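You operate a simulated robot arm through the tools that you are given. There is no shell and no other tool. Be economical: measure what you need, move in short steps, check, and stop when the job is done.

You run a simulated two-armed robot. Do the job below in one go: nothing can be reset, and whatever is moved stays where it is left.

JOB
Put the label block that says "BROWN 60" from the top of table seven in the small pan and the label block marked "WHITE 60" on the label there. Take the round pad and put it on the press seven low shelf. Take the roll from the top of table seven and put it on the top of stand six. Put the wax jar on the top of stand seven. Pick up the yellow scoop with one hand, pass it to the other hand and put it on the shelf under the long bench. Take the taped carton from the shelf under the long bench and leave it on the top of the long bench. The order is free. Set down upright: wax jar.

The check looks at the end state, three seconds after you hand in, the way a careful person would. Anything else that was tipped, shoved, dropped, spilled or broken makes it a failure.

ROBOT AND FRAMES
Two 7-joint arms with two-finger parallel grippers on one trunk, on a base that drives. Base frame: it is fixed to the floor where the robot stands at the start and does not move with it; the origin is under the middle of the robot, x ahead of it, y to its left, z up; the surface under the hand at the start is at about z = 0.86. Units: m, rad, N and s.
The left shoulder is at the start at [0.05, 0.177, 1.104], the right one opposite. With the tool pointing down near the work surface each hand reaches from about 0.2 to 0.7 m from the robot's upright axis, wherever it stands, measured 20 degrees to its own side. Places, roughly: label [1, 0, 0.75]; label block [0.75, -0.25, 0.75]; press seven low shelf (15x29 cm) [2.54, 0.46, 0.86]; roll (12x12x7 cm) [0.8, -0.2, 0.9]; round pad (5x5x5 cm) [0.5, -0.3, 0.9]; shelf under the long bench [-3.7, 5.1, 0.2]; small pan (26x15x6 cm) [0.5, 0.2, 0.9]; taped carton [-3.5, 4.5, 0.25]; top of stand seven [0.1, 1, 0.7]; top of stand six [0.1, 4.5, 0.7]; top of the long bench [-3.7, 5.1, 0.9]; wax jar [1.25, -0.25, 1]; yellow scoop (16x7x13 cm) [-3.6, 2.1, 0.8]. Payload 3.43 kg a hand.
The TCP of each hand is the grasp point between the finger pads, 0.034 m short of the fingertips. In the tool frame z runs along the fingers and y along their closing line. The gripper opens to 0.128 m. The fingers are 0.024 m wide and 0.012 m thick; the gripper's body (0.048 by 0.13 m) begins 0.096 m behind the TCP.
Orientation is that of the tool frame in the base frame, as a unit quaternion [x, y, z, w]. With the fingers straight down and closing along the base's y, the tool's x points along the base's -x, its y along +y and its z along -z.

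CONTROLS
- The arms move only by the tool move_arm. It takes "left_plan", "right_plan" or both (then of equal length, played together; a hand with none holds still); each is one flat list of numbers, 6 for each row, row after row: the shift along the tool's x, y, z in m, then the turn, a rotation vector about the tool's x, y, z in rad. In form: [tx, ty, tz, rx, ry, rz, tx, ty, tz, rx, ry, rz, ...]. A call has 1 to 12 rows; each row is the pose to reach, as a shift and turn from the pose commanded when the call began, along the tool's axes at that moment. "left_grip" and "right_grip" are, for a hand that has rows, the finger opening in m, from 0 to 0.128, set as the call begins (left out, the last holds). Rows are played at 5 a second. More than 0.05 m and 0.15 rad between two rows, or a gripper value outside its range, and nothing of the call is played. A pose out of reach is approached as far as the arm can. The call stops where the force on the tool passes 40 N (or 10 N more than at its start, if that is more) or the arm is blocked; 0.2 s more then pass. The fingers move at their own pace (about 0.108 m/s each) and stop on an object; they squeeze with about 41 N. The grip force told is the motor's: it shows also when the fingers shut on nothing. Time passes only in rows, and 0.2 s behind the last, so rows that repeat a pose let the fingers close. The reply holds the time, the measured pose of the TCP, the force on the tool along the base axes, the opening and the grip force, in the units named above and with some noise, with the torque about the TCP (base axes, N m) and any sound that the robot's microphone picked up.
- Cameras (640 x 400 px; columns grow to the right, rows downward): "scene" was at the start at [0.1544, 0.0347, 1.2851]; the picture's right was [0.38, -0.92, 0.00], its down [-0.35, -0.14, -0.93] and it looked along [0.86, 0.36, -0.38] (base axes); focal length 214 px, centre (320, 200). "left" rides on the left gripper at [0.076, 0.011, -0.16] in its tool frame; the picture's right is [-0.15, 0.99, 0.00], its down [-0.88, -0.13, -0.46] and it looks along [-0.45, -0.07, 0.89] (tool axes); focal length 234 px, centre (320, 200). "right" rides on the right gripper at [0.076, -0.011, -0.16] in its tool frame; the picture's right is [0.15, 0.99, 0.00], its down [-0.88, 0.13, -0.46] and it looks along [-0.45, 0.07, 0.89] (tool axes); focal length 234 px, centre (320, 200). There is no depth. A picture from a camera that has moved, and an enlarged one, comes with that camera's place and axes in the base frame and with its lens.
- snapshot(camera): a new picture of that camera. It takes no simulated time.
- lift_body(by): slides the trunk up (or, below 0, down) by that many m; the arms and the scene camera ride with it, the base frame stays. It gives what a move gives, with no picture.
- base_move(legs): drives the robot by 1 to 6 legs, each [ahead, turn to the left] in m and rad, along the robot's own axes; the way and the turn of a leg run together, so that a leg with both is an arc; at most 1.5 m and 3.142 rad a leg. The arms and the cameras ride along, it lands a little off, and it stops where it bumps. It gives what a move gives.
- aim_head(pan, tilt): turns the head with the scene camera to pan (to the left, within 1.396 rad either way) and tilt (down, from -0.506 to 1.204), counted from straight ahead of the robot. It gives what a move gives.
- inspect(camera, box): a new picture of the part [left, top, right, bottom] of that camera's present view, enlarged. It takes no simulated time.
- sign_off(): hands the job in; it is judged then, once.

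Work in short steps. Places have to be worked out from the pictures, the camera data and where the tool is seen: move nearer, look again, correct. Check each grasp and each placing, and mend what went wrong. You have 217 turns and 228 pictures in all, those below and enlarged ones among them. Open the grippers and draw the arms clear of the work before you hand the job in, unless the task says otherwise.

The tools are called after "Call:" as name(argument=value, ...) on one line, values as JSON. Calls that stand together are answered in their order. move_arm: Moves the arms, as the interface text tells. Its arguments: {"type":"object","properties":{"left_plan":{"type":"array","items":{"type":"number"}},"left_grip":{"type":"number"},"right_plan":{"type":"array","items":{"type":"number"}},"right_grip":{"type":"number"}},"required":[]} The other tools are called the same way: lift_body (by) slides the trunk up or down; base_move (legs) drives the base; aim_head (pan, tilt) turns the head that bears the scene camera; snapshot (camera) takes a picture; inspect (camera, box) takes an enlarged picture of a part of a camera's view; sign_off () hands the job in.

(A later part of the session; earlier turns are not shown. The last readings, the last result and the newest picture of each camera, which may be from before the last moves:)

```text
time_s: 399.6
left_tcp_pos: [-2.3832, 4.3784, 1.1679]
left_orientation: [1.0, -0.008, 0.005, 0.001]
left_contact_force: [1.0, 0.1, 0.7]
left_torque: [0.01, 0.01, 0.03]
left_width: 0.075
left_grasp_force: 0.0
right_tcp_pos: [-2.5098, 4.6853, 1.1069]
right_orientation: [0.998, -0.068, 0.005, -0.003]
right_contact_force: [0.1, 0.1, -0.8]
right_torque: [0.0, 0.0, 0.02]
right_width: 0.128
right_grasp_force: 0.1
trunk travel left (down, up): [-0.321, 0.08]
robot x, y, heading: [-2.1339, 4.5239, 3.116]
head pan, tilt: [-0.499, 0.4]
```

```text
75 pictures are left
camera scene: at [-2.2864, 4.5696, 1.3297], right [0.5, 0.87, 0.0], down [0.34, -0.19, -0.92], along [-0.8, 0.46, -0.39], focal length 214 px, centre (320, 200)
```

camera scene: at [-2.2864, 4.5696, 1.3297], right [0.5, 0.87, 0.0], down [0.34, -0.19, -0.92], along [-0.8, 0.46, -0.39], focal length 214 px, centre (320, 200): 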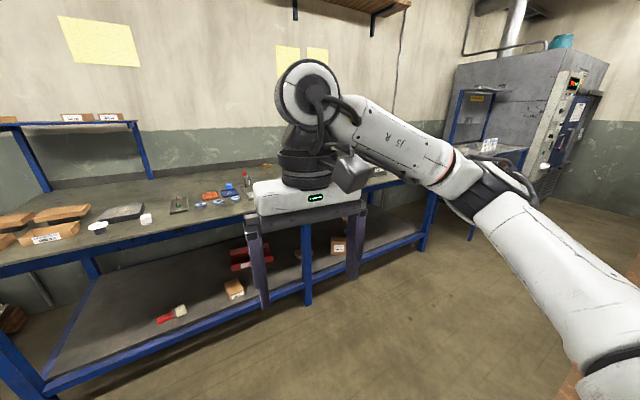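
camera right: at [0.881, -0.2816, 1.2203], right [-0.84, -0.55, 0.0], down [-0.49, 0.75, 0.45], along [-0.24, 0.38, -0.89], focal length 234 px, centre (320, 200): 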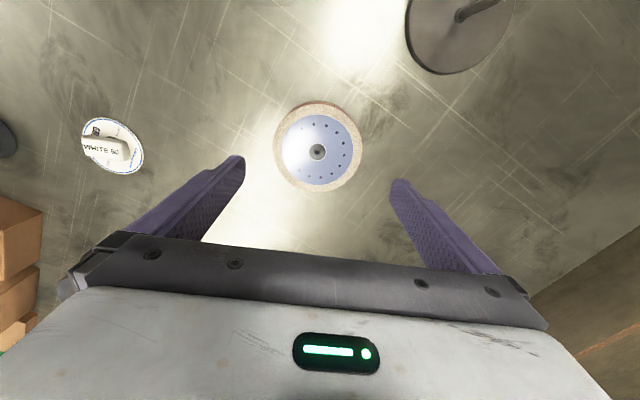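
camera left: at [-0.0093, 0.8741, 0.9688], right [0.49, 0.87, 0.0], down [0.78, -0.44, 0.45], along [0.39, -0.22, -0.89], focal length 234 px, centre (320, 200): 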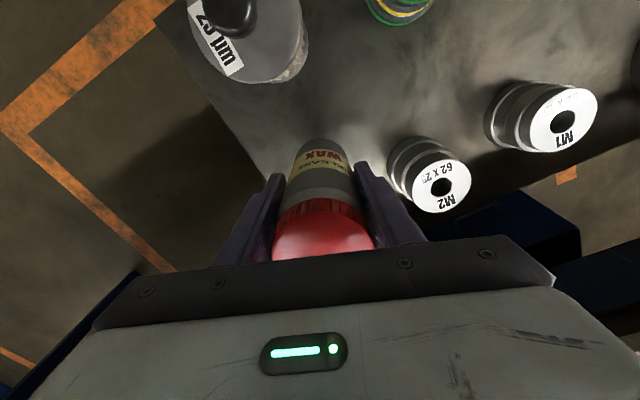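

I zoom on the shelf and its cartons.

Call:
aim_head(pan=0.15, tilt=0.45)

Call:
inspect(camera="scene", box=[200, 130, 500, 330])

```text
time_s: 400.6
left_tcp_pos: [-2.3825, 4.3784, 1.1675]
left_orientation: [1.0, -0.007, 0.005, 0.002]
left_contact_force: [0.0, 0.4, 0.8]
left_torque: [0.0, 0.01, -0.03]
left_width: 0.0749
left_grasp_force: 0.1
right_tcp_pos: [-2.5084, 4.6843, 1.1066]
right_orientation: [0.998, -0.066, 0.004, -0.003]
right_contact_force: [0.3, 0.1, 0.8]
right_torque: [-0.01, 0.01, -0.05]
right_width: 0.1277
right_grasp_force: 0.0
trunk travel left (down, up): [-0.321, 0.08]
robot x, y, heading: [-2.1368, 4.5226, 3.112]
head pan, tilt: [0.15, 0.45]
```

```text
2.00 times, centred on (350, 230) of scene
camera zoom: at [-2.2974, 4.5119, 1.325], right [-0.12, 0.99, 0.0], down [0.43, 0.05, -0.9], along [-0.89, -0.11, -0.44], focal length 429 px, centre (260, 140)
```

zoom: 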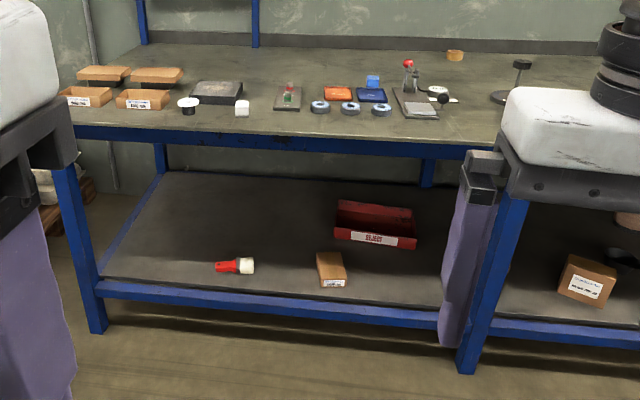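

The carton at about (−3.38,4.61) on the shelf (z≈0.285) is the one; the bench top is at z≈0.85, front x≈−3.3. I drive closer, lower the trunk and tilt the right tool for reaching under the top.

Call:
base_move(legs=[[0, 0.15], [0.55, 0], [0, -0.12]])

Call:
lift_body(by=-0.3)

Call:
move_arm(right_plan=[0, 0, 0.04, 0, -0.145, 0, 0, 0, 0.08, 0, -0.29, 0, 0, 0, 0.12, 0, -0.435, 0, 0, 0, 0.16, 0, -0.58, 0, 0, 0, 0.2, 0, -0.725, 0, 0, 0, 0.24, 0, -0.8, 0, 0, 0, 0.28, 0, -0.8, 0, 0, 0, 0.32, 0, -0.8, 0])

Call:
aim_head(pan=-0.2, tilt=0.6)

Call:
snapshot(camera="scene")

Call:
snapshot(camera="right")

```text
time_s: 405.1
left_tcp_pos: [-2.9409, 4.3088, 1.1673]
left_orientation: [1.0, 0.002, 0.004, 0.001]
left_contact_force: [-0.6, -0.7, -0.6]
left_torque: [-0.04, 0.01, -0.03]
left_width: 0.0751
left_grasp_force: 0.1
right_tcp_pos: [-3.0732, 4.613, 1.1068]
right_orientation: [0.998, -0.057, 0.005, -0.003]
right_contact_force: [-0.5, 1.3, 0.5]
right_torque: [-0.05, 0.02, -0.01]
right_width: 0.1279
right_grasp_force: 0.1
trunk travel left (down, up): [-0.321, 0.08]
robot x, y, heading: [-2.6955, 4.4544, 3.132]
head pan, tilt: [0.15, 0.45]
```

```text
time_s: 408.1
left_tcp_pos: [-2.9402, 4.3082, 0.8683]
left_orientation: [1.0, 0.003, 0.005, 0.001]
left_contact_force: [1.0, 0.5, -0.2]
left_torque: [0.02, -0.01, -0.03]
left_width: 0.075
left_grasp_force: 0.1
right_tcp_pos: [-3.0734, 4.6123, 0.8082]
right_orientation: [0.998, -0.058, 0.004, -0.003]
right_contact_force: [0.2, 0.2, 0.2]
right_torque: [0.03, -0.01, 0.02]
right_width: 0.1279
right_grasp_force: 0.0
trunk travel left (down, up): [-0.021, 0.38]
robot x, y, heading: [-2.6944, 4.4581, 3.134]
head pan, tilt: [0.15, 0.45]
```

```text
time_s: 409.9
left_tcp_pos: [-2.9402, 4.3079, 0.8683]
left_orientation: [1.0, 0.002, 0.004, 0.001]
left_contact_force: [0.7, 0.0, 0.1]
left_torque: [-0.02, -0.01, -0.03]
left_width: 0.0751
left_grasp_force: 0.0
right_tcp_pos: [-3.0708, 4.6183, 0.4851]
right_orientation: [0.921, -0.052, -0.385, -0.025]
right_contact_force: [0.5, -0.3, 0.7]
right_torque: [0.0, 0.04, 0.0]
right_width: 0.1278
right_grasp_force: 0.1
right hand out of reach, approached as far as the arm can: row 4, 5, 6
trunk travel left (down, up): [-0.021, 0.38]
robot x, y, heading: [-2.6936, 4.458, 3.136]
head pan, tilt: [0.15, 0.45]
```

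```text
time_s: 410.7
left_tcp_pos: [-2.9415, 4.3081, 0.8684]
left_orientation: [1.0, 0.001, 0.003, 0.001]
left_contact_force: [-1.0, -0.8, 0.2]
left_torque: [0.0, 0.01, -0.02]
left_width: 0.0752
left_grasp_force: 0.1
right_tcp_pos: [-3.0706, 4.617, 0.4847]
right_orientation: [0.921, -0.052, -0.384, -0.025]
right_contact_force: [-0.2, -0.3, -0.5]
right_torque: [-0.01, 0.03, -0.01]
right_width: 0.1281
right_grasp_force: 0.1
trunk travel left (down, up): [-0.021, 0.38]
robot x, y, heading: [-2.6936, 4.4578, 3.138]
head pan, tilt: [-0.201, 0.6]
```

```text
73 pictures are left
camera scene: at [-2.8531, 4.4743, 1.0115], right [0.21, 0.98, 0.0], down [0.55, -0.12, -0.83], along [-0.81, 0.17, -0.56], focal length 214 px, centre (320, 200)
```

scene: 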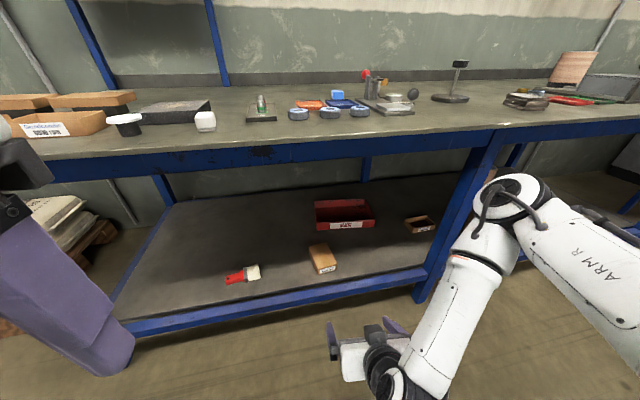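

```text
72 pictures are left
camera right: at [-2.9035, 4.6092, 0.5438], right [-0.01, -0.99, -0.11], down [-0.31, -0.1, 0.95], along [-0.95, 0.04, -0.31], focal length 234 px, centre (320, 200)
```

right: 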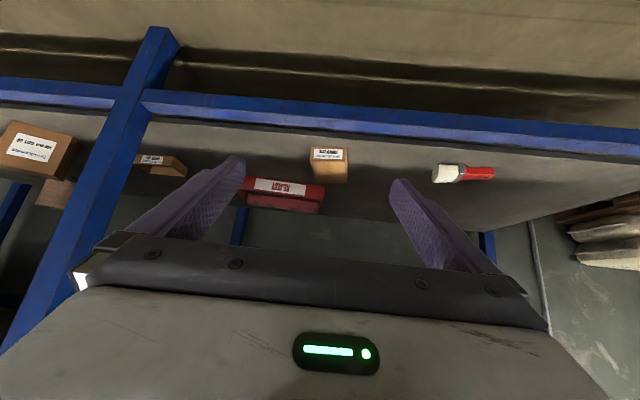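

I inspect the carton.

Call:
inspect(camera="scene", box=[210, 190, 450, 310])

Call:
inspect(camera="right", box=[260, 120, 400, 200])

```text
2.67 times, centred on (330, 250) of scene
camera zoom: at [-2.8531, 4.4743, 1.0115], right [0.21, 0.98, 0.0], down [0.55, -0.12, -0.83], along [-0.81, 0.17, -0.56], focal length 572 px, centre (293, 67)
```

zoom: 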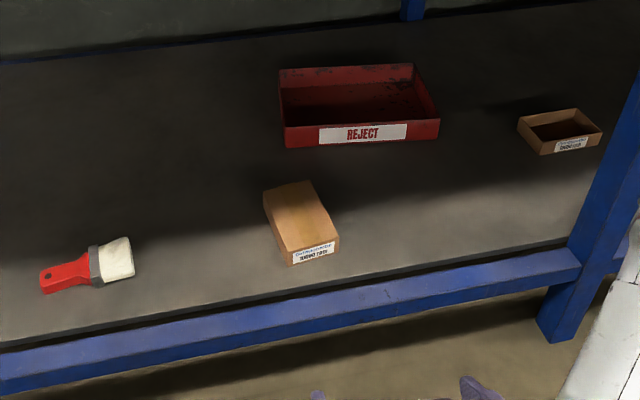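

```text
4.57 times, centred on (330, 160) of right
camera zoom: at [-2.9035, 4.6092, 0.5438], right [-0.01, -0.99, -0.11], down [-0.31, -0.1, 0.95], along [-0.95, 0.04, -0.31], focal length 1070 px, centre (274, 383)
```

zoom: 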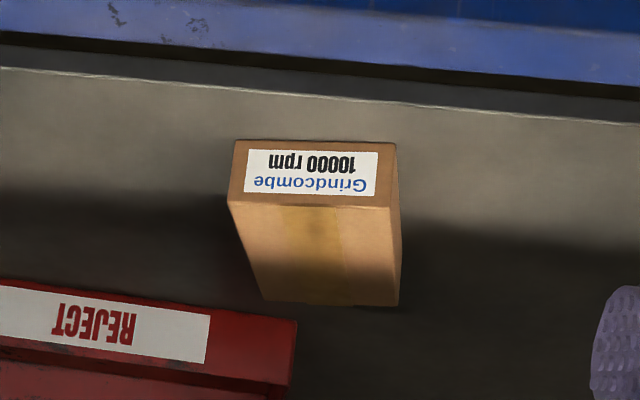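

The closed carton with tape on top is the one: centre ≈(−3.478,4.614), width 8.5 cm, top z≈0.285, shelf z≈0.25, turned ~7°. I drive 0.1 m closer and bring the tilted hand to a pre-grasp pose.

Call:
base_move(legs=[[0.1, 0]])

Call:
move_arm(right_plan=[-0.01, 0.002, 0.036, -0.029, 0, -0.0286, -0.019, 0.004, 0.072, -0.058, 0, -0.057, -0.029, 0.006, 0.108, -0.087, 0, -0.0857, -0.039, 0.008, 0.145, -0.116, 0, -0.114, -0.048, 0.01, 0.181, -0.145, 0, -0.143, -0.058, 0.0125, 0.217, -0.174, -0.0015, -0.1715, -0.058, 0.0125, 0.217, -0.174, -0.0015, -0.1715])

Call:
snapshot(camera="right")

Call:
snapshot(camera="scene")

```text
time_s: 411.8
left_tcp_pos: [-3.0386, 4.3077, 0.8677]
left_orientation: [1.0, 0.002, 0.004, 0.001]
left_contact_force: [-0.9, 0.5, 0.2]
left_torque: [0.0, 0.0, -0.01]
left_width: 0.0752
left_grasp_force: 0.1
right_tcp_pos: [-3.1692, 4.6188, 0.4855]
right_orientation: [0.921, -0.052, -0.385, -0.025]
right_contact_force: [0.3, 0.4, 0.1]
right_torque: [-0.03, 0.0, -0.04]
right_width: 0.1281
right_grasp_force: 0.0
trunk travel left (down, up): [-0.021, 0.38]
robot x, y, heading: [-2.7966, 4.455, 3.132]
head pan, tilt: [-0.201, 0.6]
```

```text
time_s: 413.4
left_tcp_pos: [-3.0402, 4.3079, 0.8681]
left_orientation: [1.0, 0.003, 0.003, 0.001]
left_contact_force: [0.2, -0.4, 0.3]
left_torque: [-0.01, 0.01, -0.01]
left_width: 0.0752
left_grasp_force: 0.0
right_tcp_pos: [-3.3354, 4.6022, 0.421]
right_orientation: [0.925, 0.031, -0.379, 0.004]
right_contact_force: [0.0, 0.6, 0.4]
right_torque: [-0.01, 0.01, 0.0]
right_width: 0.1284
right_grasp_force: 0.1
right hand out of reach, approached as far as the arm can: row 2, 3, 4, 5, 6, 7
trunk travel left (down, up): [-0.021, 0.38]
robot x, y, heading: [-2.7909, 4.458, 3.133]
head pan, tilt: [-0.201, 0.6]
```

```text
69 pictures are left
camera right: at [-3.1695, 4.6225, 0.4822], right [0.16, -0.98, -0.12], down [-0.3, -0.16, 0.94], along [-0.94, -0.12, -0.32], focal length 234 px, centre (320, 200)
```

right: 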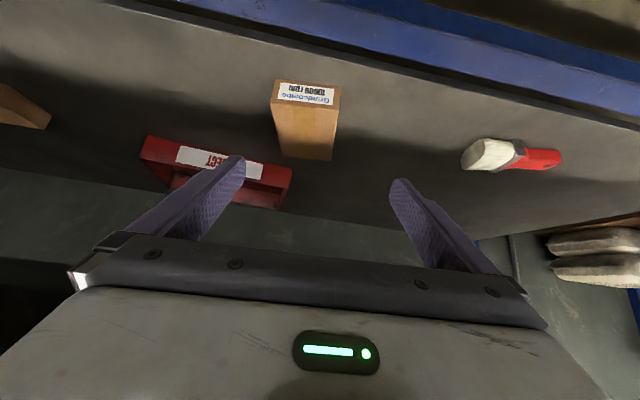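

```text
68 pictures are left
camera scene: at [-2.9517, 4.4752, 1.0114], right [0.21, 0.98, 0.0], down [0.55, -0.12, -0.83], along [-0.81, 0.17, -0.56], focal length 214 px, centre (320, 200)
```

scene: 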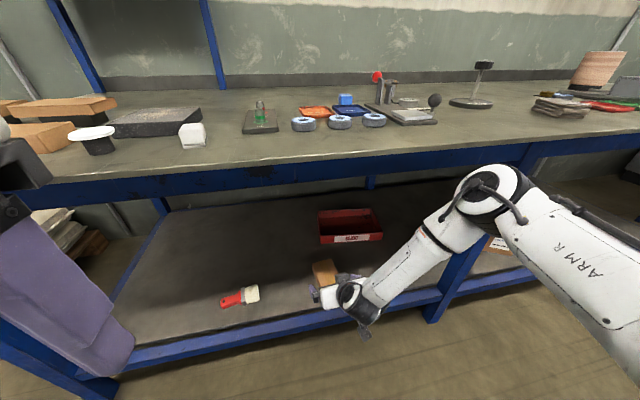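

I need 0.1 m more reach. I drive closer; the hand then is right above the carton and comes down with a small yaw correction.

Call:
base_move(legs=[[0.1, 0]])

Call:
move_arm(right_plan=[0.01, -0.006, 0.01, -0.025, 0, -0.025, 0.025, -0.0175, 0.028, -0.049, 0, -0.05, 0.04, -0.0175, 0.045, -0.049, 0, -0.05, 0.04, -0.0175, 0.045, -0.049, 0, -0.05])

Call:
snapshot(camera="right")

```text
time_s: 414.6
left_tcp_pos: [-3.1354, 4.3101, 0.8677]
left_orientation: [1.0, 0.001, 0.001, 0.001]
left_contact_force: [0.6, -0.3, -0.7]
left_torque: [0.02, 0.01, 0.01]
left_width: 0.0751
left_grasp_force: 0.1
right_tcp_pos: [-3.4298, 4.6041, 0.4202]
right_orientation: [0.925, 0.031, -0.379, 0.004]
right_contact_force: [0.0, -0.7, 0.3]
right_torque: [0.04, 0.01, 0.0]
right_width: 0.1278
right_grasp_force: 0.0
trunk travel left (down, up): [-0.021, 0.38]
robot x, y, heading: [-2.8871, 4.458, 3.131]
head pan, tilt: [-0.201, 0.6]
```

```text
time_s: 415.6
left_tcp_pos: [-3.1348, 4.3086, 0.8687]
left_orientation: [1.0, 0.0, 0.001, 0.0]
left_contact_force: [-0.5, -1.2, -0.3]
left_torque: [0.0, -0.02, -0.01]
left_width: 0.075
left_grasp_force: 0.0
right_tcp_pos: [-3.4306, 4.6033, 0.4163]
right_orientation: [0.926, 0.038, -0.375, 0.004]
right_contact_force: [0.1, 0.0, -0.2]
right_torque: [0.0, -0.01, -0.02]
right_width: 0.1281
right_grasp_force: 0.1
right hand out of reach, approached as far as the arm can: row 1, 2, 3, 4
trunk travel left (down, up): [-0.021, 0.38]
robot x, y, heading: [-2.8916, 4.4548, 3.137]
head pan, tilt: [-0.201, 0.6]
```

```text
67 pictures are left
camera right: at [-3.267, 4.6253, 0.4798], right [0.18, -0.98, -0.12], down [-0.31, -0.17, 0.94], along [-0.94, -0.13, -0.33], focal length 234 px, centre (320, 200)
```

right: 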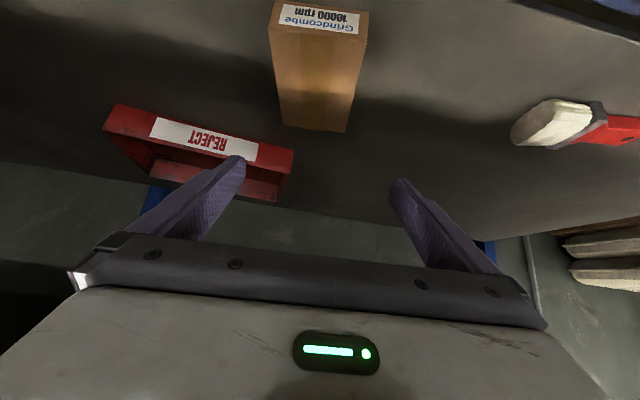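

The extra yaw seems to be what the wrist cannot do here. I turn the base left 0.2 rad so the yaw comes from the base, and re-approach.

Call:
base_move(legs=[[-0.06, 0], [0, 0.2]])

Call:
move_arm(right_plan=[0.0, -0.02, 0.0, 0.04, 0, 0.04, 0.0, -0.045, 0.0, 0.07, 0, 0.07, 0.0, -0.045, 0.0, 0.07, 0, 0.07])

Call:
snapshot(camera="right")

```text
time_s: 417.3
left_tcp_pos: [-3.0438, 4.2641, 0.8687]
left_orientation: [0.995, 0.099, 0.004, 0.0]
left_contact_force: [-0.1, -0.6, 0.1]
left_torque: [0.0, 0.0, 0.01]
left_width: 0.075
left_grasp_force: 0.1
right_tcp_pos: [-3.3893, 4.4961, 0.4132]
right_orientation: [0.919, 0.128, -0.37, 0.04]
right_contact_force: [-1.2, 0.3, 0.5]
right_torque: [-0.04, -0.02, -0.02]
right_width: 0.1277
right_grasp_force: 0.1
trunk travel left (down, up): [-0.021, 0.38]
robot x, y, heading: [-2.8345, 4.4592, -2.959]
head pan, tilt: [-0.201, 0.6]
```

```text
time_s: 418.1
left_tcp_pos: [-3.044, 4.2632, 0.8677]
left_orientation: [0.995, 0.098, 0.004, 0.0]
left_contact_force: [0.2, 0.0, 0.1]
left_torque: [0.01, 0.01, -0.02]
left_width: 0.0749
left_grasp_force: 0.1
right_tcp_pos: [-3.4001, 4.5374, 0.4136]
right_orientation: [0.924, 0.083, -0.372, 0.022]
right_contact_force: [0.7, 0.0, 0.5]
right_torque: [0.0, 0.01, 0.0]
right_width: 0.128
right_grasp_force: 0.1
trunk travel left (down, up): [-0.021, 0.38]
robot x, y, heading: [-2.8339, 4.4554, -2.957]
head pan, tilt: [-0.201, 0.6]
```

```text
66 pictures are left
camera right: at [-3.2406, 4.5755, 0.4774], right [0.27, -0.95, -0.12], down [-0.29, -0.2, 0.93], along [-0.92, -0.22, -0.33], focal length 234 px, centre (320, 200)
```

right: 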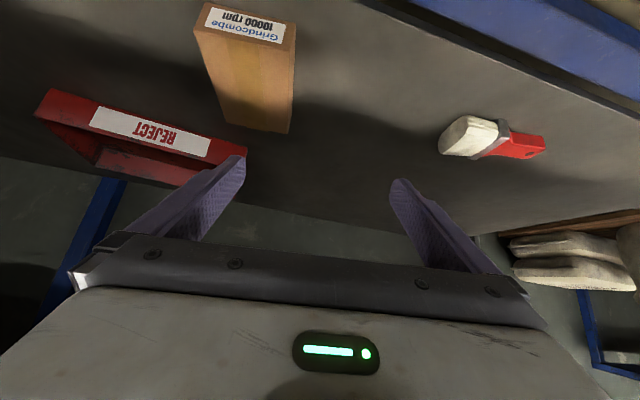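

Reached cleanly now, yaw good. I shift sideways over the carton and half-way down.

Call:
move_arm(right_plan=[0, -0.043, 0, 0, 0, 0, 0, -0.086, 0, 0, 0, 0, 0.02, -0.086, 0.033, 0, 0, 0, 0.033, -0.086, 0.055, 0, 0, 0, 0.033, -0.086, 0.055, 0, 0, 0])

Call:
snapshot(camera="right")

```text
time_s: 419.3
left_tcp_pos: [-3.0447, 4.2659, 0.8684]
left_orientation: [0.995, 0.099, 0.004, 0.001]
left_contact_force: [-0.2, 0.4, 0.4]
left_torque: [-0.05, 0.01, 0.03]
left_width: 0.0752
left_grasp_force: 0.2
right_tcp_pos: [-3.438, 4.6071, 0.4086]
right_orientation: [0.934, 0.077, -0.347, 0.03]
right_contact_force: [-0.4, -1.5, -0.1]
right_torque: [0.08, 0.0, -0.07]
right_width: 0.128
right_grasp_force: 0.0
right hand out of reach, approached as far as the arm can: row 1, 2, 3, 4, 5
trunk travel left (down, up): [-0.021, 0.38]
robot x, y, heading: [-2.8303, 4.4609, -2.954]
head pan, tilt: [-0.201, 0.6]
```

```text
65 pictures are left
camera right: at [-3.2804, 4.645, 0.4807], right [0.27, -0.96, -0.09], down [-0.34, -0.19, 0.92], along [-0.9, -0.22, -0.38], focal length 234 px, centre (320, 200)
```

right: 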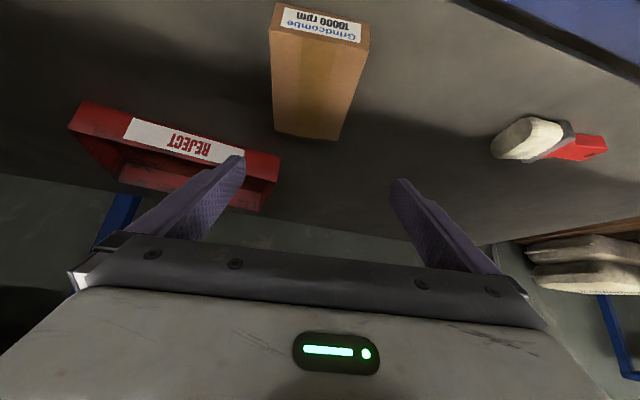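

The steep tilt limits how low the wrist goes. I reduce the tilt to about 25° and then descend.

Call:
move_arm(right_plan=[0, 0, 0, 0, 0.14, 0, 0, 0, 0, 0, 0.28, 0, 0, 0, 0, 0, 0.28, 0])

Call:
move_arm(right_plan=[0.017, 0, 0.036, 0, 0, 0, 0.03, 0, 0.064, 0, 0, 0, 0.03, 0, 0.064, 0, 0, 0])

Call:
snapshot(camera="right")

```text
time_s: 420.1
left_tcp_pos: [-3.0439, 4.2627, 0.8687]
left_orientation: [0.995, 0.098, 0.004, 0.001]
left_contact_force: [0.1, -0.5, -0.3]
left_torque: [0.04, -0.02, 0.0]
left_width: 0.0749
left_grasp_force: 0.0
right_tcp_pos: [-3.4391, 4.6075, 0.413]
right_orientation: [0.973, 0.08, -0.215, 0.017]
right_contact_force: [-0.2, -0.1, 0.3]
right_torque: [0.02, -0.01, 0.03]
right_width: 0.1279
right_grasp_force: 0.1
trunk travel left (down, up): [-0.021, 0.38]
robot x, y, heading: [-2.8299, 4.4568, -2.951]
head pan, tilt: [-0.201, 0.6]
```

```text
time_s: 420.9
left_tcp_pos: [-3.0447, 4.2631, 0.8678]
left_orientation: [0.995, 0.099, 0.004, 0.001]
left_contact_force: [0.5, 0.3, 0.0]
left_torque: [0.0, 0.01, -0.02]
left_width: 0.075
left_grasp_force: 0.1
right_tcp_pos: [-3.44, 4.608, 0.3384]
right_orientation: [0.973, 0.08, -0.215, 0.017]
right_contact_force: [0.0, 0.2, -0.4]
right_torque: [0.04, -0.03, 0.03]
right_width: 0.1279
right_grasp_force: 0.1
trunk travel left (down, up): [-0.021, 0.38]
robot x, y, heading: [-2.8322, 4.4552, -2.958]
head pan, tilt: [-0.201, 0.6]
```

```text
64 pictures are left
camera right: at [-3.3075, 4.6414, 0.4522], right [0.29, -0.95, -0.06], down [-0.58, -0.23, 0.78], along [-0.76, -0.19, -0.62], focal length 234 px, centre (320, 200)
```

right: 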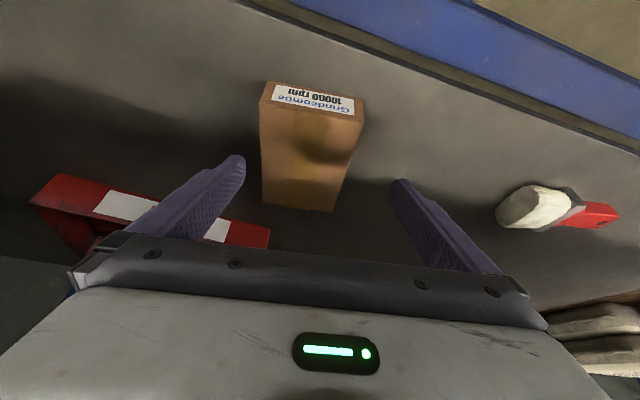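

Works. I shift 8 mm, 1 cm forward and down to grip height, then close.

Call:
move_arm(right_plan=[0.0, -0.008, 0.01, 0, 0, 0, 0.004, -0.008, 0.03, 0, 0, 0, 0.009, -0.008, 0.0475, 0, 0, 0, 0.009, -0.008, 0.0475, 0, 0, 0])

Call:
move_arm(right_plan=[0, 0, 0, 0, 0, 0, 0, 0, 0, 0, 0, 0, 0, 0, 0, 0, 0, 0], right_grip=0.05)

Call:
snapshot(camera="right")

```text
time_s: 421.9
left_tcp_pos: [-3.0446, 4.2636, 0.8685]
left_orientation: [0.995, 0.098, 0.004, 0.0]
left_contact_force: [-0.4, 0.7, 0.3]
left_torque: [0.03, 0.01, 0.0]
left_width: 0.0752
left_grasp_force: 0.1
right_tcp_pos: [-3.4544, 4.6144, 0.2925]
right_orientation: [0.973, 0.079, -0.214, 0.017]
right_contact_force: [0.3, 0.4, -0.5]
right_torque: [0.02, 0.01, 0.01]
right_width: 0.1278
right_grasp_force: 0.1
trunk travel left (down, up): [-0.021, 0.38]
robot x, y, heading: [-2.8316, 4.4523, -2.954]
head pan, tilt: [-0.201, 0.6]
```

```text
time_s: 422.7
left_tcp_pos: [-3.0454, 4.2651, 0.8685]
left_orientation: [0.995, 0.098, 0.004, 0.0]
left_contact_force: [-0.4, -0.2, -0.1]
left_torque: [-0.01, 0.0, -0.02]
left_width: 0.0752
left_grasp_force: 0.0
right_tcp_pos: [-3.4538, 4.615, 0.2939]
right_orientation: [0.973, 0.079, -0.215, 0.018]
right_contact_force: [0.4, 1.1, 0.4]
right_torque: [0.13, 0.1, -0.04]
right_width: 0.0879
right_grasp_force: 41.2
trunk travel left (down, up): [-0.021, 0.38]
robot x, y, heading: [-2.8331, 4.4576, -2.957]
head pan, tilt: [-0.201, 0.6]
```

```text
63 pictures are left
camera right: at [-3.322, 4.6476, 0.4067], right [0.29, -0.95, -0.06], down [-0.58, -0.23, 0.78], along [-0.76, -0.19, -0.62], focal length 234 px, centre (320, 200)
```

right: 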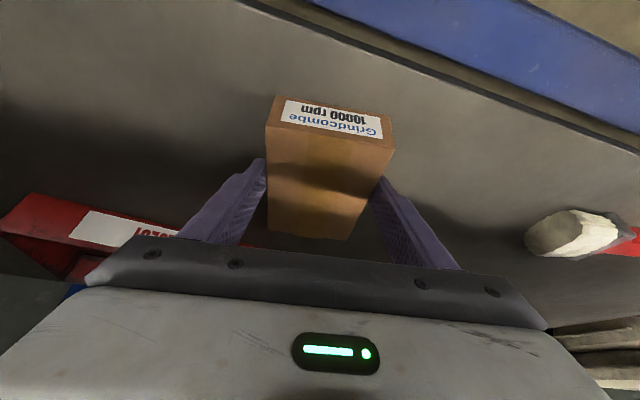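

Carton gripped (8.8 cm). I lift 6 cm and reverse out from under the bench.

Call:
move_arm(right_plan=[-0.012, 0, -0.027, 0, 0, 0, -0.025, 0, -0.054, 0, 0, 0, -0.025, 0, -0.054, 0, 0, 0])

Call:
base_move(legs=[[-0.35, 0]])

Call:
lift_body(by=0.38)

Call:
aim_head(pan=-0.2, tilt=0.6)

Call:
snapshot(camera="scene")

```text
time_s: 423.5
left_tcp_pos: [-3.0435, 4.2633, 0.8676]
left_orientation: [0.995, 0.099, 0.004, 0.001]
left_contact_force: [0.2, 0.0, -0.2]
left_torque: [-0.02, -0.02, 0.04]
left_width: 0.0749
left_grasp_force: 0.0
right_tcp_pos: [-3.4539, 4.6158, 0.3529]
right_orientation: [0.973, 0.079, -0.215, 0.017]
right_contact_force: [0.1, 0.3, -1.6]
right_torque: [0.01, -0.05, 0.01]
right_width: 0.0878
right_grasp_force: 40.7
trunk travel left (down, up): [-0.021, 0.38]
robot x, y, heading: [-2.8316, 4.4563, -2.956]
head pan, tilt: [-0.201, 0.6]
```

```text
time_s: 425.8
left_tcp_pos: [-2.6949, 4.3296, 0.8681]
left_orientation: [0.995, 0.102, 0.005, 0.0]
left_contact_force: [-0.3, -0.2, 0.0]
left_torque: [0.01, -0.01, 0.01]
left_width: 0.0751
left_grasp_force: 0.0
right_tcp_pos: [-3.1073, 4.6792, 0.3535]
right_orientation: [0.973, 0.081, -0.215, 0.017]
right_contact_force: [-0.4, 1.1, -2.6]
right_torque: [0.03, -0.09, -0.02]
right_width: 0.0877
right_grasp_force: 40.8
trunk travel left (down, up): [-0.021, 0.38]
robot x, y, heading: [-2.4863, 4.524, -2.953]
head pan, tilt: [-0.201, 0.6]
```

```text
time_s: 429.4
left_tcp_pos: [-2.6968, 4.3286, 1.248]
left_orientation: [0.995, 0.101, 0.004, 0.001]
left_contact_force: [0.3, -0.1, -0.1]
left_torque: [-0.04, 0.02, -0.02]
left_width: 0.0749
left_grasp_force: 0.1
right_tcp_pos: [-3.1063, 4.6784, 0.7319]
right_orientation: [0.973, 0.081, -0.216, 0.017]
right_contact_force: [0.0, 0.7, -1.9]
right_torque: [0.04, -0.08, -0.02]
right_width: 0.0875
right_grasp_force: 40.9
trunk travel left (down, up): [-0.401, 0.0]
robot x, y, heading: [-2.4843, 4.5245, -2.952]
head pan, tilt: [-0.201, 0.6]
```

```text
time_s: 430.0
left_tcp_pos: [-2.6958, 4.3282, 1.2473]
left_orientation: [0.995, 0.102, 0.005, 0.001]
left_contact_force: [-0.8, -0.1, -0.2]
left_torque: [-0.02, -0.03, 0.01]
left_width: 0.0751
left_grasp_force: 0.1
right_tcp_pos: [-3.1071, 4.6787, 0.7328]
right_orientation: [0.973, 0.082, -0.215, 0.017]
right_contact_force: [0.5, -1.1, -3.0]
right_torque: [0.04, -0.09, 0.02]
right_width: 0.0873
right_grasp_force: 40.6
trunk travel left (down, up): [-0.401, 0.0]
robot x, y, heading: [-2.4858, 4.5208, -2.951]
head pan, tilt: [-0.201, 0.6]
```

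```text
62 pictures are left
camera scene: at [-2.6432, 4.5102, 1.3914], right [0.01, 1.0, 0.0], down [0.57, -0.01, -0.82], along [-0.82, 0.01, -0.57], focal length 214 px, centre (320, 200)
```

scene: 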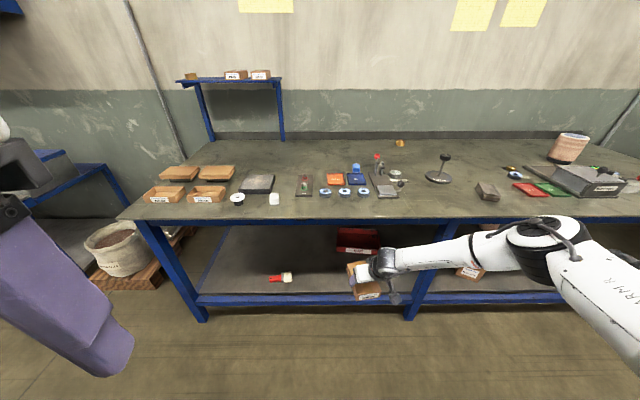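

Carton is out. I raise the hand and move to place it on the free front strip near (−3.38,4.98) on the bench top.

Call:
move_arm(right_plan=[-0.019, 0, -0.042, 0, 0, 0, -0.039, 0, -0.084, 0, 0, 0, -0.058, 0, -0.126, 0, 0, 0, -0.078, 0, -0.168, 0, 0, 0, -0.098, 0, -0.21, 0, 0, 0, -0.117, 0, -0.252, 0, 0, 0, -0.137, 0, -0.294, 0, 0, 0, -0.156, 0, -0.335, 0, 0, 0])

Call:
base_move(legs=[[0, -0.913], [0.36, 0], [0, 0.78]])

Call:
snapshot(camera="scene")

```text
time_s: 431.8
left_tcp_pos: [-2.6966, 4.3286, 1.2482]
left_orientation: [0.995, 0.102, 0.004, 0.0]
left_contact_force: [-0.9, -0.2, 0.0]
left_torque: [-0.02, 0.03, 0.03]
left_width: 0.0749
left_grasp_force: 0.1
right_tcp_pos: [-3.1066, 4.6759, 1.1039]
right_orientation: [0.973, 0.081, -0.214, 0.016]
right_contact_force: [-1.0, 0.9, -1.7]
right_torque: [0.05, -0.06, -0.02]
right_width: 0.0874
right_grasp_force: 40.6
trunk travel left (down, up): [-0.401, 0.0]
robot x, y, heading: [-2.4836, 4.522, -2.95]
head pan, tilt: [-0.201, 0.6]
```

```text
time_s: 438.7
left_tcp_pos: [-2.9943, 4.6072, 1.2481]
left_orientation: [0.999, 0.034, 0.004, 0.0]
left_contact_force: [0.3, 0.8, -0.3]
left_torque: [0.02, 0.01, 0.03]
left_width: 0.0748
left_grasp_force: 0.1
right_tcp_pos: [-3.3538, 5.0072, 1.1037]
right_orientation: [0.977, 0.016, -0.215, 0.003]
right_contact_force: [0.9, 0.0, -2.7]
right_torque: [0.0, -0.03, -0.02]
right_width: 0.0876
right_grasp_force: 41.0
trunk travel left (down, up): [-0.401, 0.0]
robot x, y, heading: [-2.7589, 4.7688, -3.087]
head pan, tilt: [-0.201, 0.6]
```

```text
61 pictures are left
camera scene: at [-2.9172, 4.7799, 1.3914], right [0.14, 0.99, 0.0], down [0.56, -0.08, -0.82], along [-0.82, 0.12, -0.57], focal length 214 px, centre (320, 200)
```

scene: 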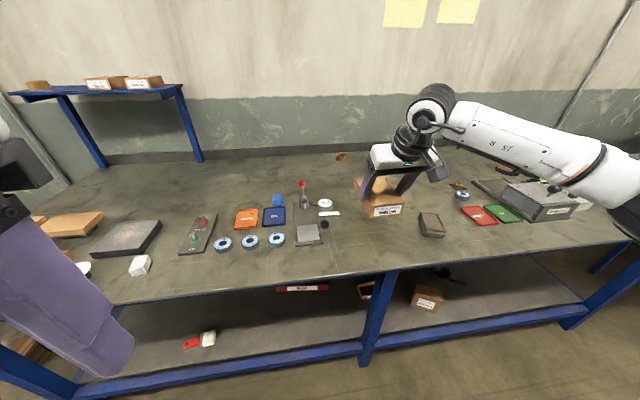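

The spot below the hand is free. I move 3 cm further in and lower to just above the bench.

Call:
move_arm(right_plan=[-0.027, 0, 0.0127, 0, 0, 0, -0.008, 0, 0.054, 0, 0, 0, 0.012, 0, 0.097, 0, 0, 0, 0.032, 0, 0.14, 0, 0, 0, 0.047, 0, 0.172, 0, 0, 0, 0.047, 0, 0.172, 0, 0, 0])

Call:
inspect(camera="scene", box=[280, 150, 480, 290])

```text
time_s: 440.1
left_tcp_pos: [-2.9936, 4.6065, 1.248]
left_orientation: [0.999, 0.033, 0.004, 0.001]
left_contact_force: [0.7, 0.1, 0.2]
left_torque: [0.01, 0.01, 0.01]
left_width: 0.075
left_grasp_force: 0.0
right_tcp_pos: [-3.3841, 5.0063, 0.9318]
right_orientation: [0.976, 0.016, -0.216, 0.002]
right_contact_force: [0.7, 0.2, -2.2]
right_torque: [0.0, -0.04, 0.02]
right_width: 0.0875
right_grasp_force: 41.0
trunk travel left (down, up): [-0.401, 0.0]
robot x, y, heading: [-2.7586, 4.7741, -3.086]
head pan, tilt: [-0.201, 0.6]
```

```text
2.86 times, centred on (380, 220) of scene
camera zoom: at [-2.917, 4.7801, 1.3914], right [0.14, 0.99, 0.0], down [0.56, -0.08, -0.83], along [-0.82, 0.12, -0.56], focal length 613 px, centre (149, 143)
```

zoom: 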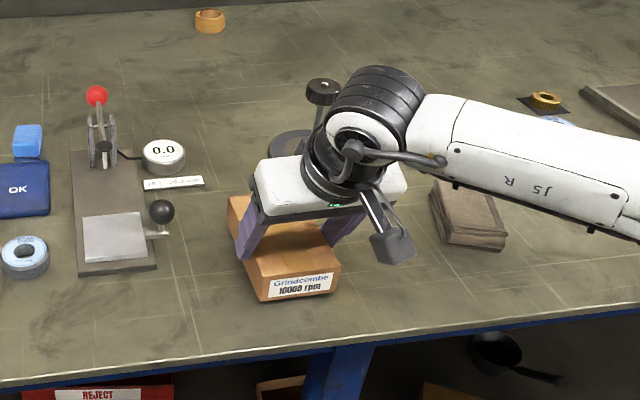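

Near the top; lowering in small steps until contact.

Call:
move_arm(right_plan=[0.003, 0, 0.0072, 0, 0, 0, 0.006, 0, 0.0136, 0, 0, 0, 0.0088, 0, 0.019, 0, 0, 0, 0.0105, 0, 0.0227, 0, 0, 0, 0.0122, 0, 0.0263, 0, 0, 0, 0.0139, 0, 0.03, 0, 0, 0, 0.0156, 0, 0.0335, 0, 0, 0, 0.0172, 0, 0.037, 0, 0, 0, 0.0172, 0, 0.037, 0, 0, 0])

Call:
inspect(camera="scene", box=[280, 150, 480, 290])

```text
time_s: 441.4
left_tcp_pos: [-2.9926, 4.6086, 1.2471]
left_orientation: [0.999, 0.034, 0.003, 0.0]
left_contact_force: [-0.6, 0.0, 0.2]
left_torque: [-0.04, 0.0, -0.01]
left_width: 0.075
left_grasp_force: 0.1
right_tcp_pos: [-3.3909, 5.0057, 0.9102]
right_orientation: [0.974, 0.015, -0.225, 0.005]
right_contact_force: [4.2, 0.3, 15.7]
right_torque: [0.82, -0.9, -0.17]
right_width: 0.0875
right_grasp_force: 41.0
trunk travel left (down, up): [-0.401, 0.0]
robot x, y, heading: [-2.7585, 4.7717, -3.085]
head pan, tilt: [-0.201, 0.6]
stopped in row 6 (right hand): the force on the tool passed its limit at 51 N (the readings are from after the stop); the commanded pose is now the measured one
```

```text
2.86 times, centred on (380, 220) of scene
camera zoom: at [-2.9162, 4.7796, 1.391], right [0.14, 0.99, 0.0], down [0.56, -0.08, -0.83], along [-0.82, 0.12, -0.56], focal length 613 px, centre (149, 143)
```

zoom: 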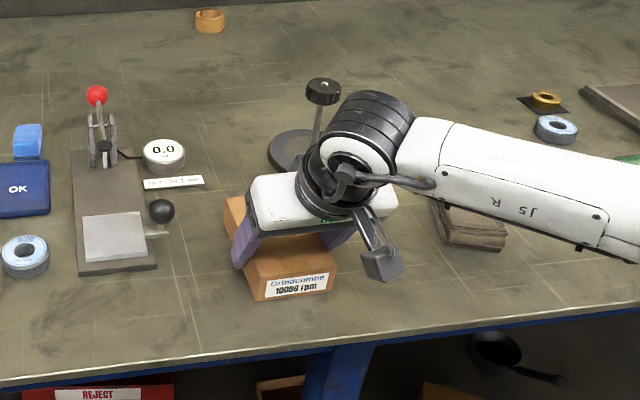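

Contact with the bench. I relieve, open, and withdraw along the tool axis.

Call:
move_arm(right_plan=[-0.001, 0, -0.0022, 0, 0, 0, -0.001, 0, -0.0022, 0, 0, 0])

Call:
move_arm(right_plan=[0, 0, 0, 0, 0, 0, 0, 0, 0, 0, 0, 0, 0, 0, -0.03, 0, 0, 0, 0, 0, -0.07, 0, 0, 0, 0, 0, -0.115, 0, 0, 0, 0, 0, -0.16, 0, 0, 0, 0, 0, -0.2, 0, 0, 0], right_grip=0.12)

Call:
inspect(camera="scene", box=[280, 150, 480, 290])

```text
time_s: 442.0
left_tcp_pos: [-2.9937, 4.6068, 1.2469]
left_orientation: [0.999, 0.035, 0.003, 0.0]
left_contact_force: [-0.5, -0.4, 0.4]
left_torque: [-0.02, 0.0, 0.01]
left_width: 0.0749
left_grasp_force: 0.0
right_tcp_pos: [-3.3905, 5.0049, 0.9098]
right_orientation: [0.974, 0.016, -0.225, 0.005]
right_contact_force: [-3.3, -1.2, 7.5]
right_torque: [0.37, 1.03, 0.27]
right_width: 0.0874
right_grasp_force: 41.0
trunk travel left (down, up): [-0.401, 0.0]
robot x, y, heading: [-2.7592, 4.7735, -3.084]
head pan, tilt: [-0.201, 0.6]
```

```text
time_s: 443.6
left_tcp_pos: [-2.9936, 4.6081, 1.2489]
left_orientation: [0.999, 0.034, 0.004, 0.001]
left_contact_force: [1.2, -0.4, 0.8]
left_torque: [0.01, 0.03, 0.02]
left_width: 0.0749
left_grasp_force: 0.0
right_tcp_pos: [-3.3024, 5.0093, 1.087]
right_orientation: [0.975, 0.017, -0.222, 0.005]
right_contact_force: [-0.5, -0.5, 0.9]
right_torque: [-0.02, 0.03, -0.01]
right_width: 0.1204
right_grasp_force: 0.0
trunk travel left (down, up): [-0.401, 0.0]
robot x, y, heading: [-2.7608, 4.7734, -3.086]
head pan, tilt: [-0.201, 0.6]
```

```text
2.86 times, centred on (380, 220) of scene
camera zoom: at [-2.9165, 4.7799, 1.3915], right [0.14, 0.99, 0.0], down [0.56, -0.08, -0.83], along [-0.82, 0.12, -0.56], focal length 613 px, centre (149, 143)
```

zoom: 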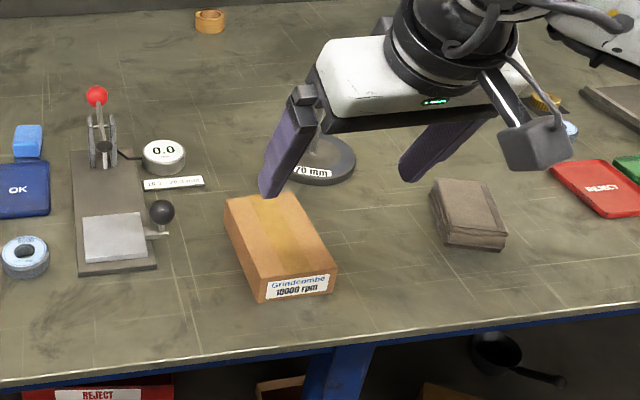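

The carton is on the bench top. I back off, straighten the right tool and drive south toward the scoop.

Call:
base_move(legs=[[-0.32, 0]])

Call:
move_arm(right_plan=[0.03, 0, 0, 0, 0.145, 0, 0.06, 0, 0, 0, 0.29, 0, 0.09, 0, 0, 0, 0.435, 0, 0.11, 0, 0, 0, 0.446, 0, 0.13, 0, 0, 0, 0.446, 0])

Call:
base_move(legs=[[0, 1.514], [1.5, 0], [0.75, 0], [0, -1.1]])

Call:
aim_head(pan=0, tilt=0.4)

Call:
snapshot(camera="scene")

```text
time_s: 445.7
left_tcp_pos: [-2.6759, 4.6253, 1.2496]
left_orientation: [0.999, 0.037, 0.004, 0.0]
left_contact_force: [-1.1, 0.5, 0.0]
left_torque: [0.02, 0.03, 0.0]
left_width: 0.075
left_grasp_force: 0.0
right_tcp_pos: [-2.9871, 5.0247, 1.0878]
right_orientation: [0.975, 0.019, -0.223, 0.006]
right_contact_force: [1.1, 0.1, 0.3]
right_torque: [0.02, 0.05, 0.01]
right_width: 0.1198
right_grasp_force: 0.0
trunk travel left (down, up): [-0.401, 0.0]
robot x, y, heading: [-2.4427, 4.7903, -3.081]
head pan, tilt: [-0.201, 0.6]
```

```text
time_s: 446.9
left_tcp_pos: [-2.6776, 4.6258, 1.2486]
left_orientation: [0.999, 0.037, 0.003, 0.0]
left_contact_force: [0.1, 0.7, 0.2]
left_torque: [-0.03, 0.02, 0.01]
left_width: 0.0749
left_grasp_force: 0.1
right_tcp_pos: [-2.8722, 5.0283, 1.029]
right_orientation: [1.0, 0.018, -0.001, 0.001]
right_contact_force: [0.0, 0.1, 0.9]
right_torque: [0.02, 0.01, 0.0]
right_width: 0.1202
right_grasp_force: 0.1
trunk travel left (down, up): [-0.401, 0.0]
robot x, y, heading: [-2.4413, 4.7901, -3.08]
head pan, tilt: [-0.201, 0.6]
```

```text
time_s: 464.4
left_tcp_pos: [-2.6051, 2.3049, 1.2476]
left_orientation: [0.973, 0.233, 0.004, 0.0]
left_contact_force: [0.2, 0.4, 0.6]
left_torque: [-0.02, 0.01, -0.02]
left_width: 0.0751
left_grasp_force: 0.2
right_tcp_pos: [-2.9394, 2.6015, 1.0298]
right_orientation: [0.977, 0.215, -0.001, 0.002]
right_contact_force: [0.1, 0.9, 0.8]
right_torque: [0.02, -0.01, -0.01]
right_width: 0.1198
right_grasp_force: 0.1
trunk travel left (down, up): [-0.401, 0.0]
robot x, y, heading: [-2.4517, 2.5465, -2.684]
head pan, tilt: [-0.201, 0.6]
```

```text
time_s: 465.2
left_tcp_pos: [-2.6051, 2.3042, 1.2477]
left_orientation: [0.972, 0.234, 0.005, -0.002]
left_contact_force: [0.4, -0.8, 0.1]
left_torque: [0.0, 0.01, 0.03]
left_width: 0.075
left_grasp_force: 0.0
right_tcp_pos: [-2.9401, 2.5997, 1.0296]
right_orientation: [0.977, 0.214, -0.001, 0.002]
right_contact_force: [-0.8, -0.2, -0.6]
right_torque: [-0.02, 0.01, -0.03]
right_width: 0.1202
right_grasp_force: 0.0
trunk travel left (down, up): [-0.401, 0.0]
robot x, y, heading: [-2.4536, 2.5487, -2.687]
head pan, tilt: [0.0, 0.4]
```

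```text
57 pictures are left
camera scene: at [-2.5997, 2.4751, 1.4096], right [-0.44, 0.9, 0.0], down [0.35, 0.17, -0.92], along [-0.83, -0.41, -0.39], focal length 214 px, centre (320, 200)
```

scene: 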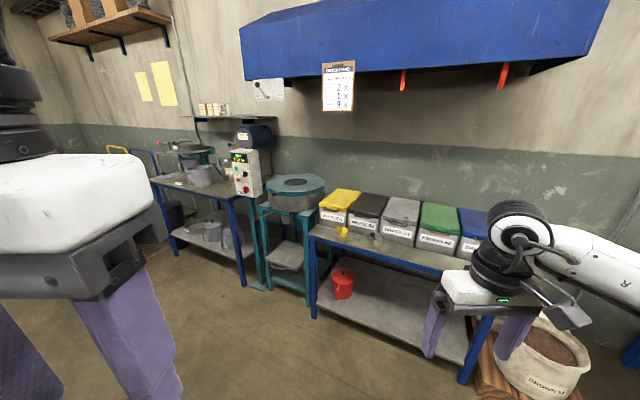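

The yellow scoop lies in front of the yellow bin. I zoom in.

Call:
inspect(camera="scene", box=[300, 180, 420, 270])

```text
4.44 times, centred on (360, 225) of scene
camera zoom: at [-2.5997, 2.4751, 1.4096], right [-0.44, 0.9, 0.0], down [0.35, 0.17, -0.92], along [-0.83, -0.41, -0.39], focal length 953 px, centre (142, 89)
```

zoom: 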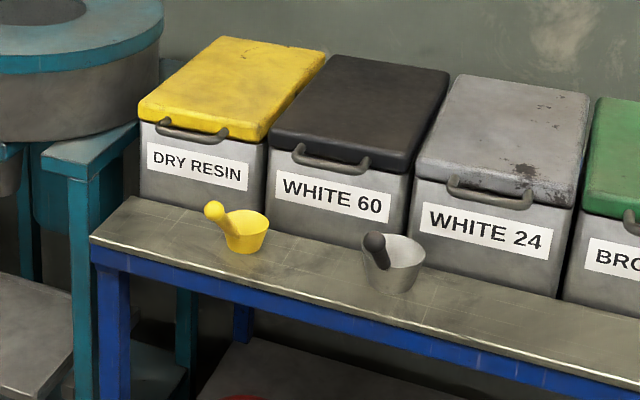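

Scoop: cup at about (−3.565,2.14), its handle pointing toward +x with the tip near (−3.46,2.137,0.88). Plan: right hand takes the handle (tilted tool), left hand takes the cup in the air and places it. I drive up to it.

Call:
base_move(legs=[[0, 0.42], [0.74, 0], [0, -0.87]])

Call:
aim_head(pan=-0.2, tilt=0.7)

Call:
snapshot(camera="scene")

Call:
snapshot(camera="right")

```text
time_s: 472.7
left_tcp_pos: [-3.1738, 1.8324, 1.2474]
left_orientation: [1.0, -0.002, 0.004, 0.001]
left_contact_force: [1.0, 0.2, -0.8]
left_torque: [-0.01, 0.0, -0.04]
left_width: 0.0752
left_grasp_force: 0.0
right_tcp_pos: [-3.3359, 2.2478, 1.0298]
right_orientation: [1.0, -0.02, -0.003, 0.001]
right_contact_force: [-0.1, 0.1, 0.4]
right_torque: [0.01, 0.0, 0.01]
right_width: 0.1199
right_grasp_force: 0.0
trunk travel left (down, up): [-0.401, 0.0]
robot x, y, heading: [-2.9256, 1.9777, 3.126]
head pan, tilt: [0.0, 0.4]
```

```text
time_s: 473.5
left_tcp_pos: [-3.1724, 1.8307, 1.2488]
left_orientation: [1.0, -0.002, 0.005, 0.0]
left_contact_force: [0.3, -0.1, 0.8]
left_torque: [-0.02, 0.03, -0.04]
left_width: 0.0751
left_grasp_force: 0.1
right_tcp_pos: [-3.337, 2.2474, 1.0285]
right_orientation: [1.0, -0.02, -0.002, 0.002]
right_contact_force: [0.9, -0.5, 0.1]
right_torque: [0.01, -0.01, -0.03]
right_width: 0.1202
right_grasp_force: 0.0
trunk travel left (down, up): [-0.401, 0.0]
robot x, y, heading: [-2.9274, 1.976, 3.124]
head pan, tilt: [-0.201, 0.7]
```

```text
55 pictures are left
camera scene: at [-3.0805, 1.9964, 1.3829], right [0.22, 0.98, 0.0], down [0.63, -0.14, -0.77], along [-0.75, 0.16, -0.64], focal length 214 px, centre (320, 200)
```

scene: 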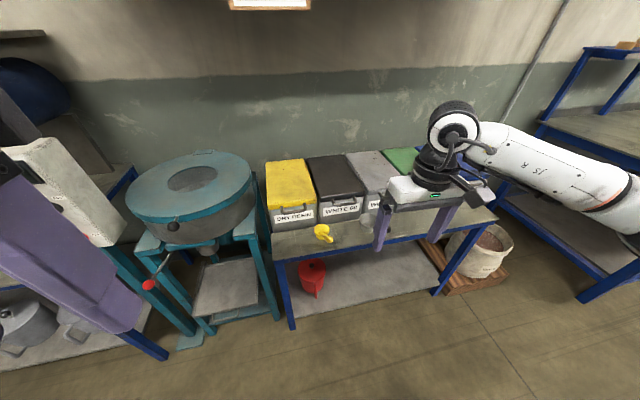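

```text
54 pictures are left
camera right: at [-3.26, 2.2565, 1.1889], right [0.11, -0.99, 0.0], down [-0.88, -0.09, 0.46], along [-0.46, -0.05, -0.89], focal length 234 px, centre (320, 200)
```

right: 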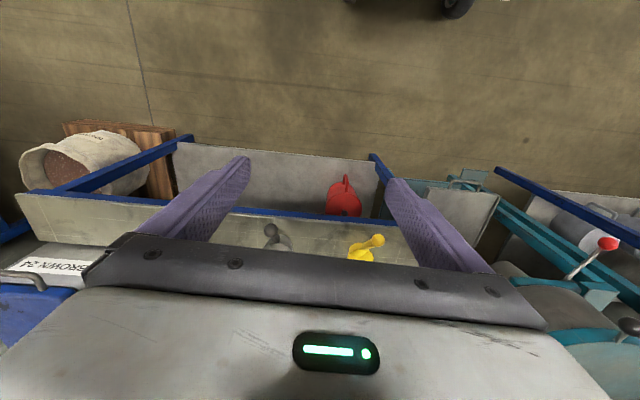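

I zoom for exact scoop geometry.

Call:
inspect(camera="scene", box=[280, 200, 380, 265])

Call:
inspect(camera="right", box=[310, 200, 430, 275])

```text
6.15 times, centred on (330, 232) of scene
camera zoom: at [-3.0805, 1.9964, 1.3829], right [0.22, 0.98, 0.0], down [0.63, -0.14, -0.77], along [-0.75, 0.16, -0.64], focal length 1320 px, centre (258, 0)
```

zoom: 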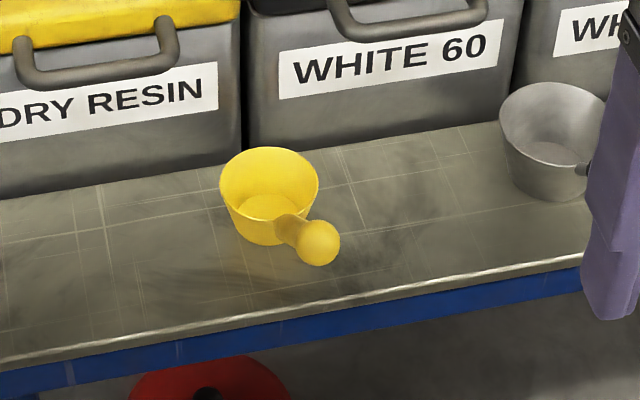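

```text
5.33 times, centred on (370, 238) of right
camera zoom: at [-3.26, 2.2565, 1.1889], right [0.11, -0.99, 0.0], down [-0.88, -0.09, 0.46], along [-0.46, -0.05, -0.89], focal length 1249 px, centre (53, 0)
```

zoom: 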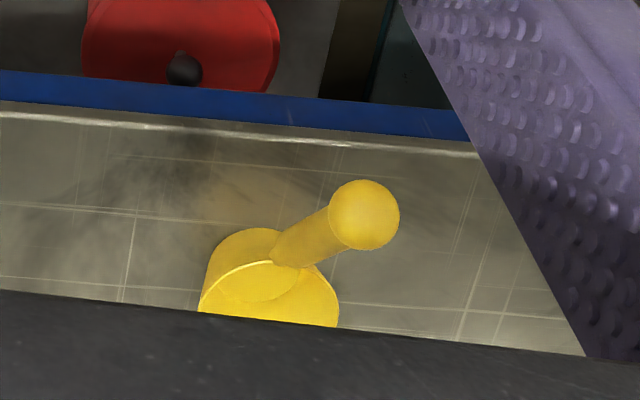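

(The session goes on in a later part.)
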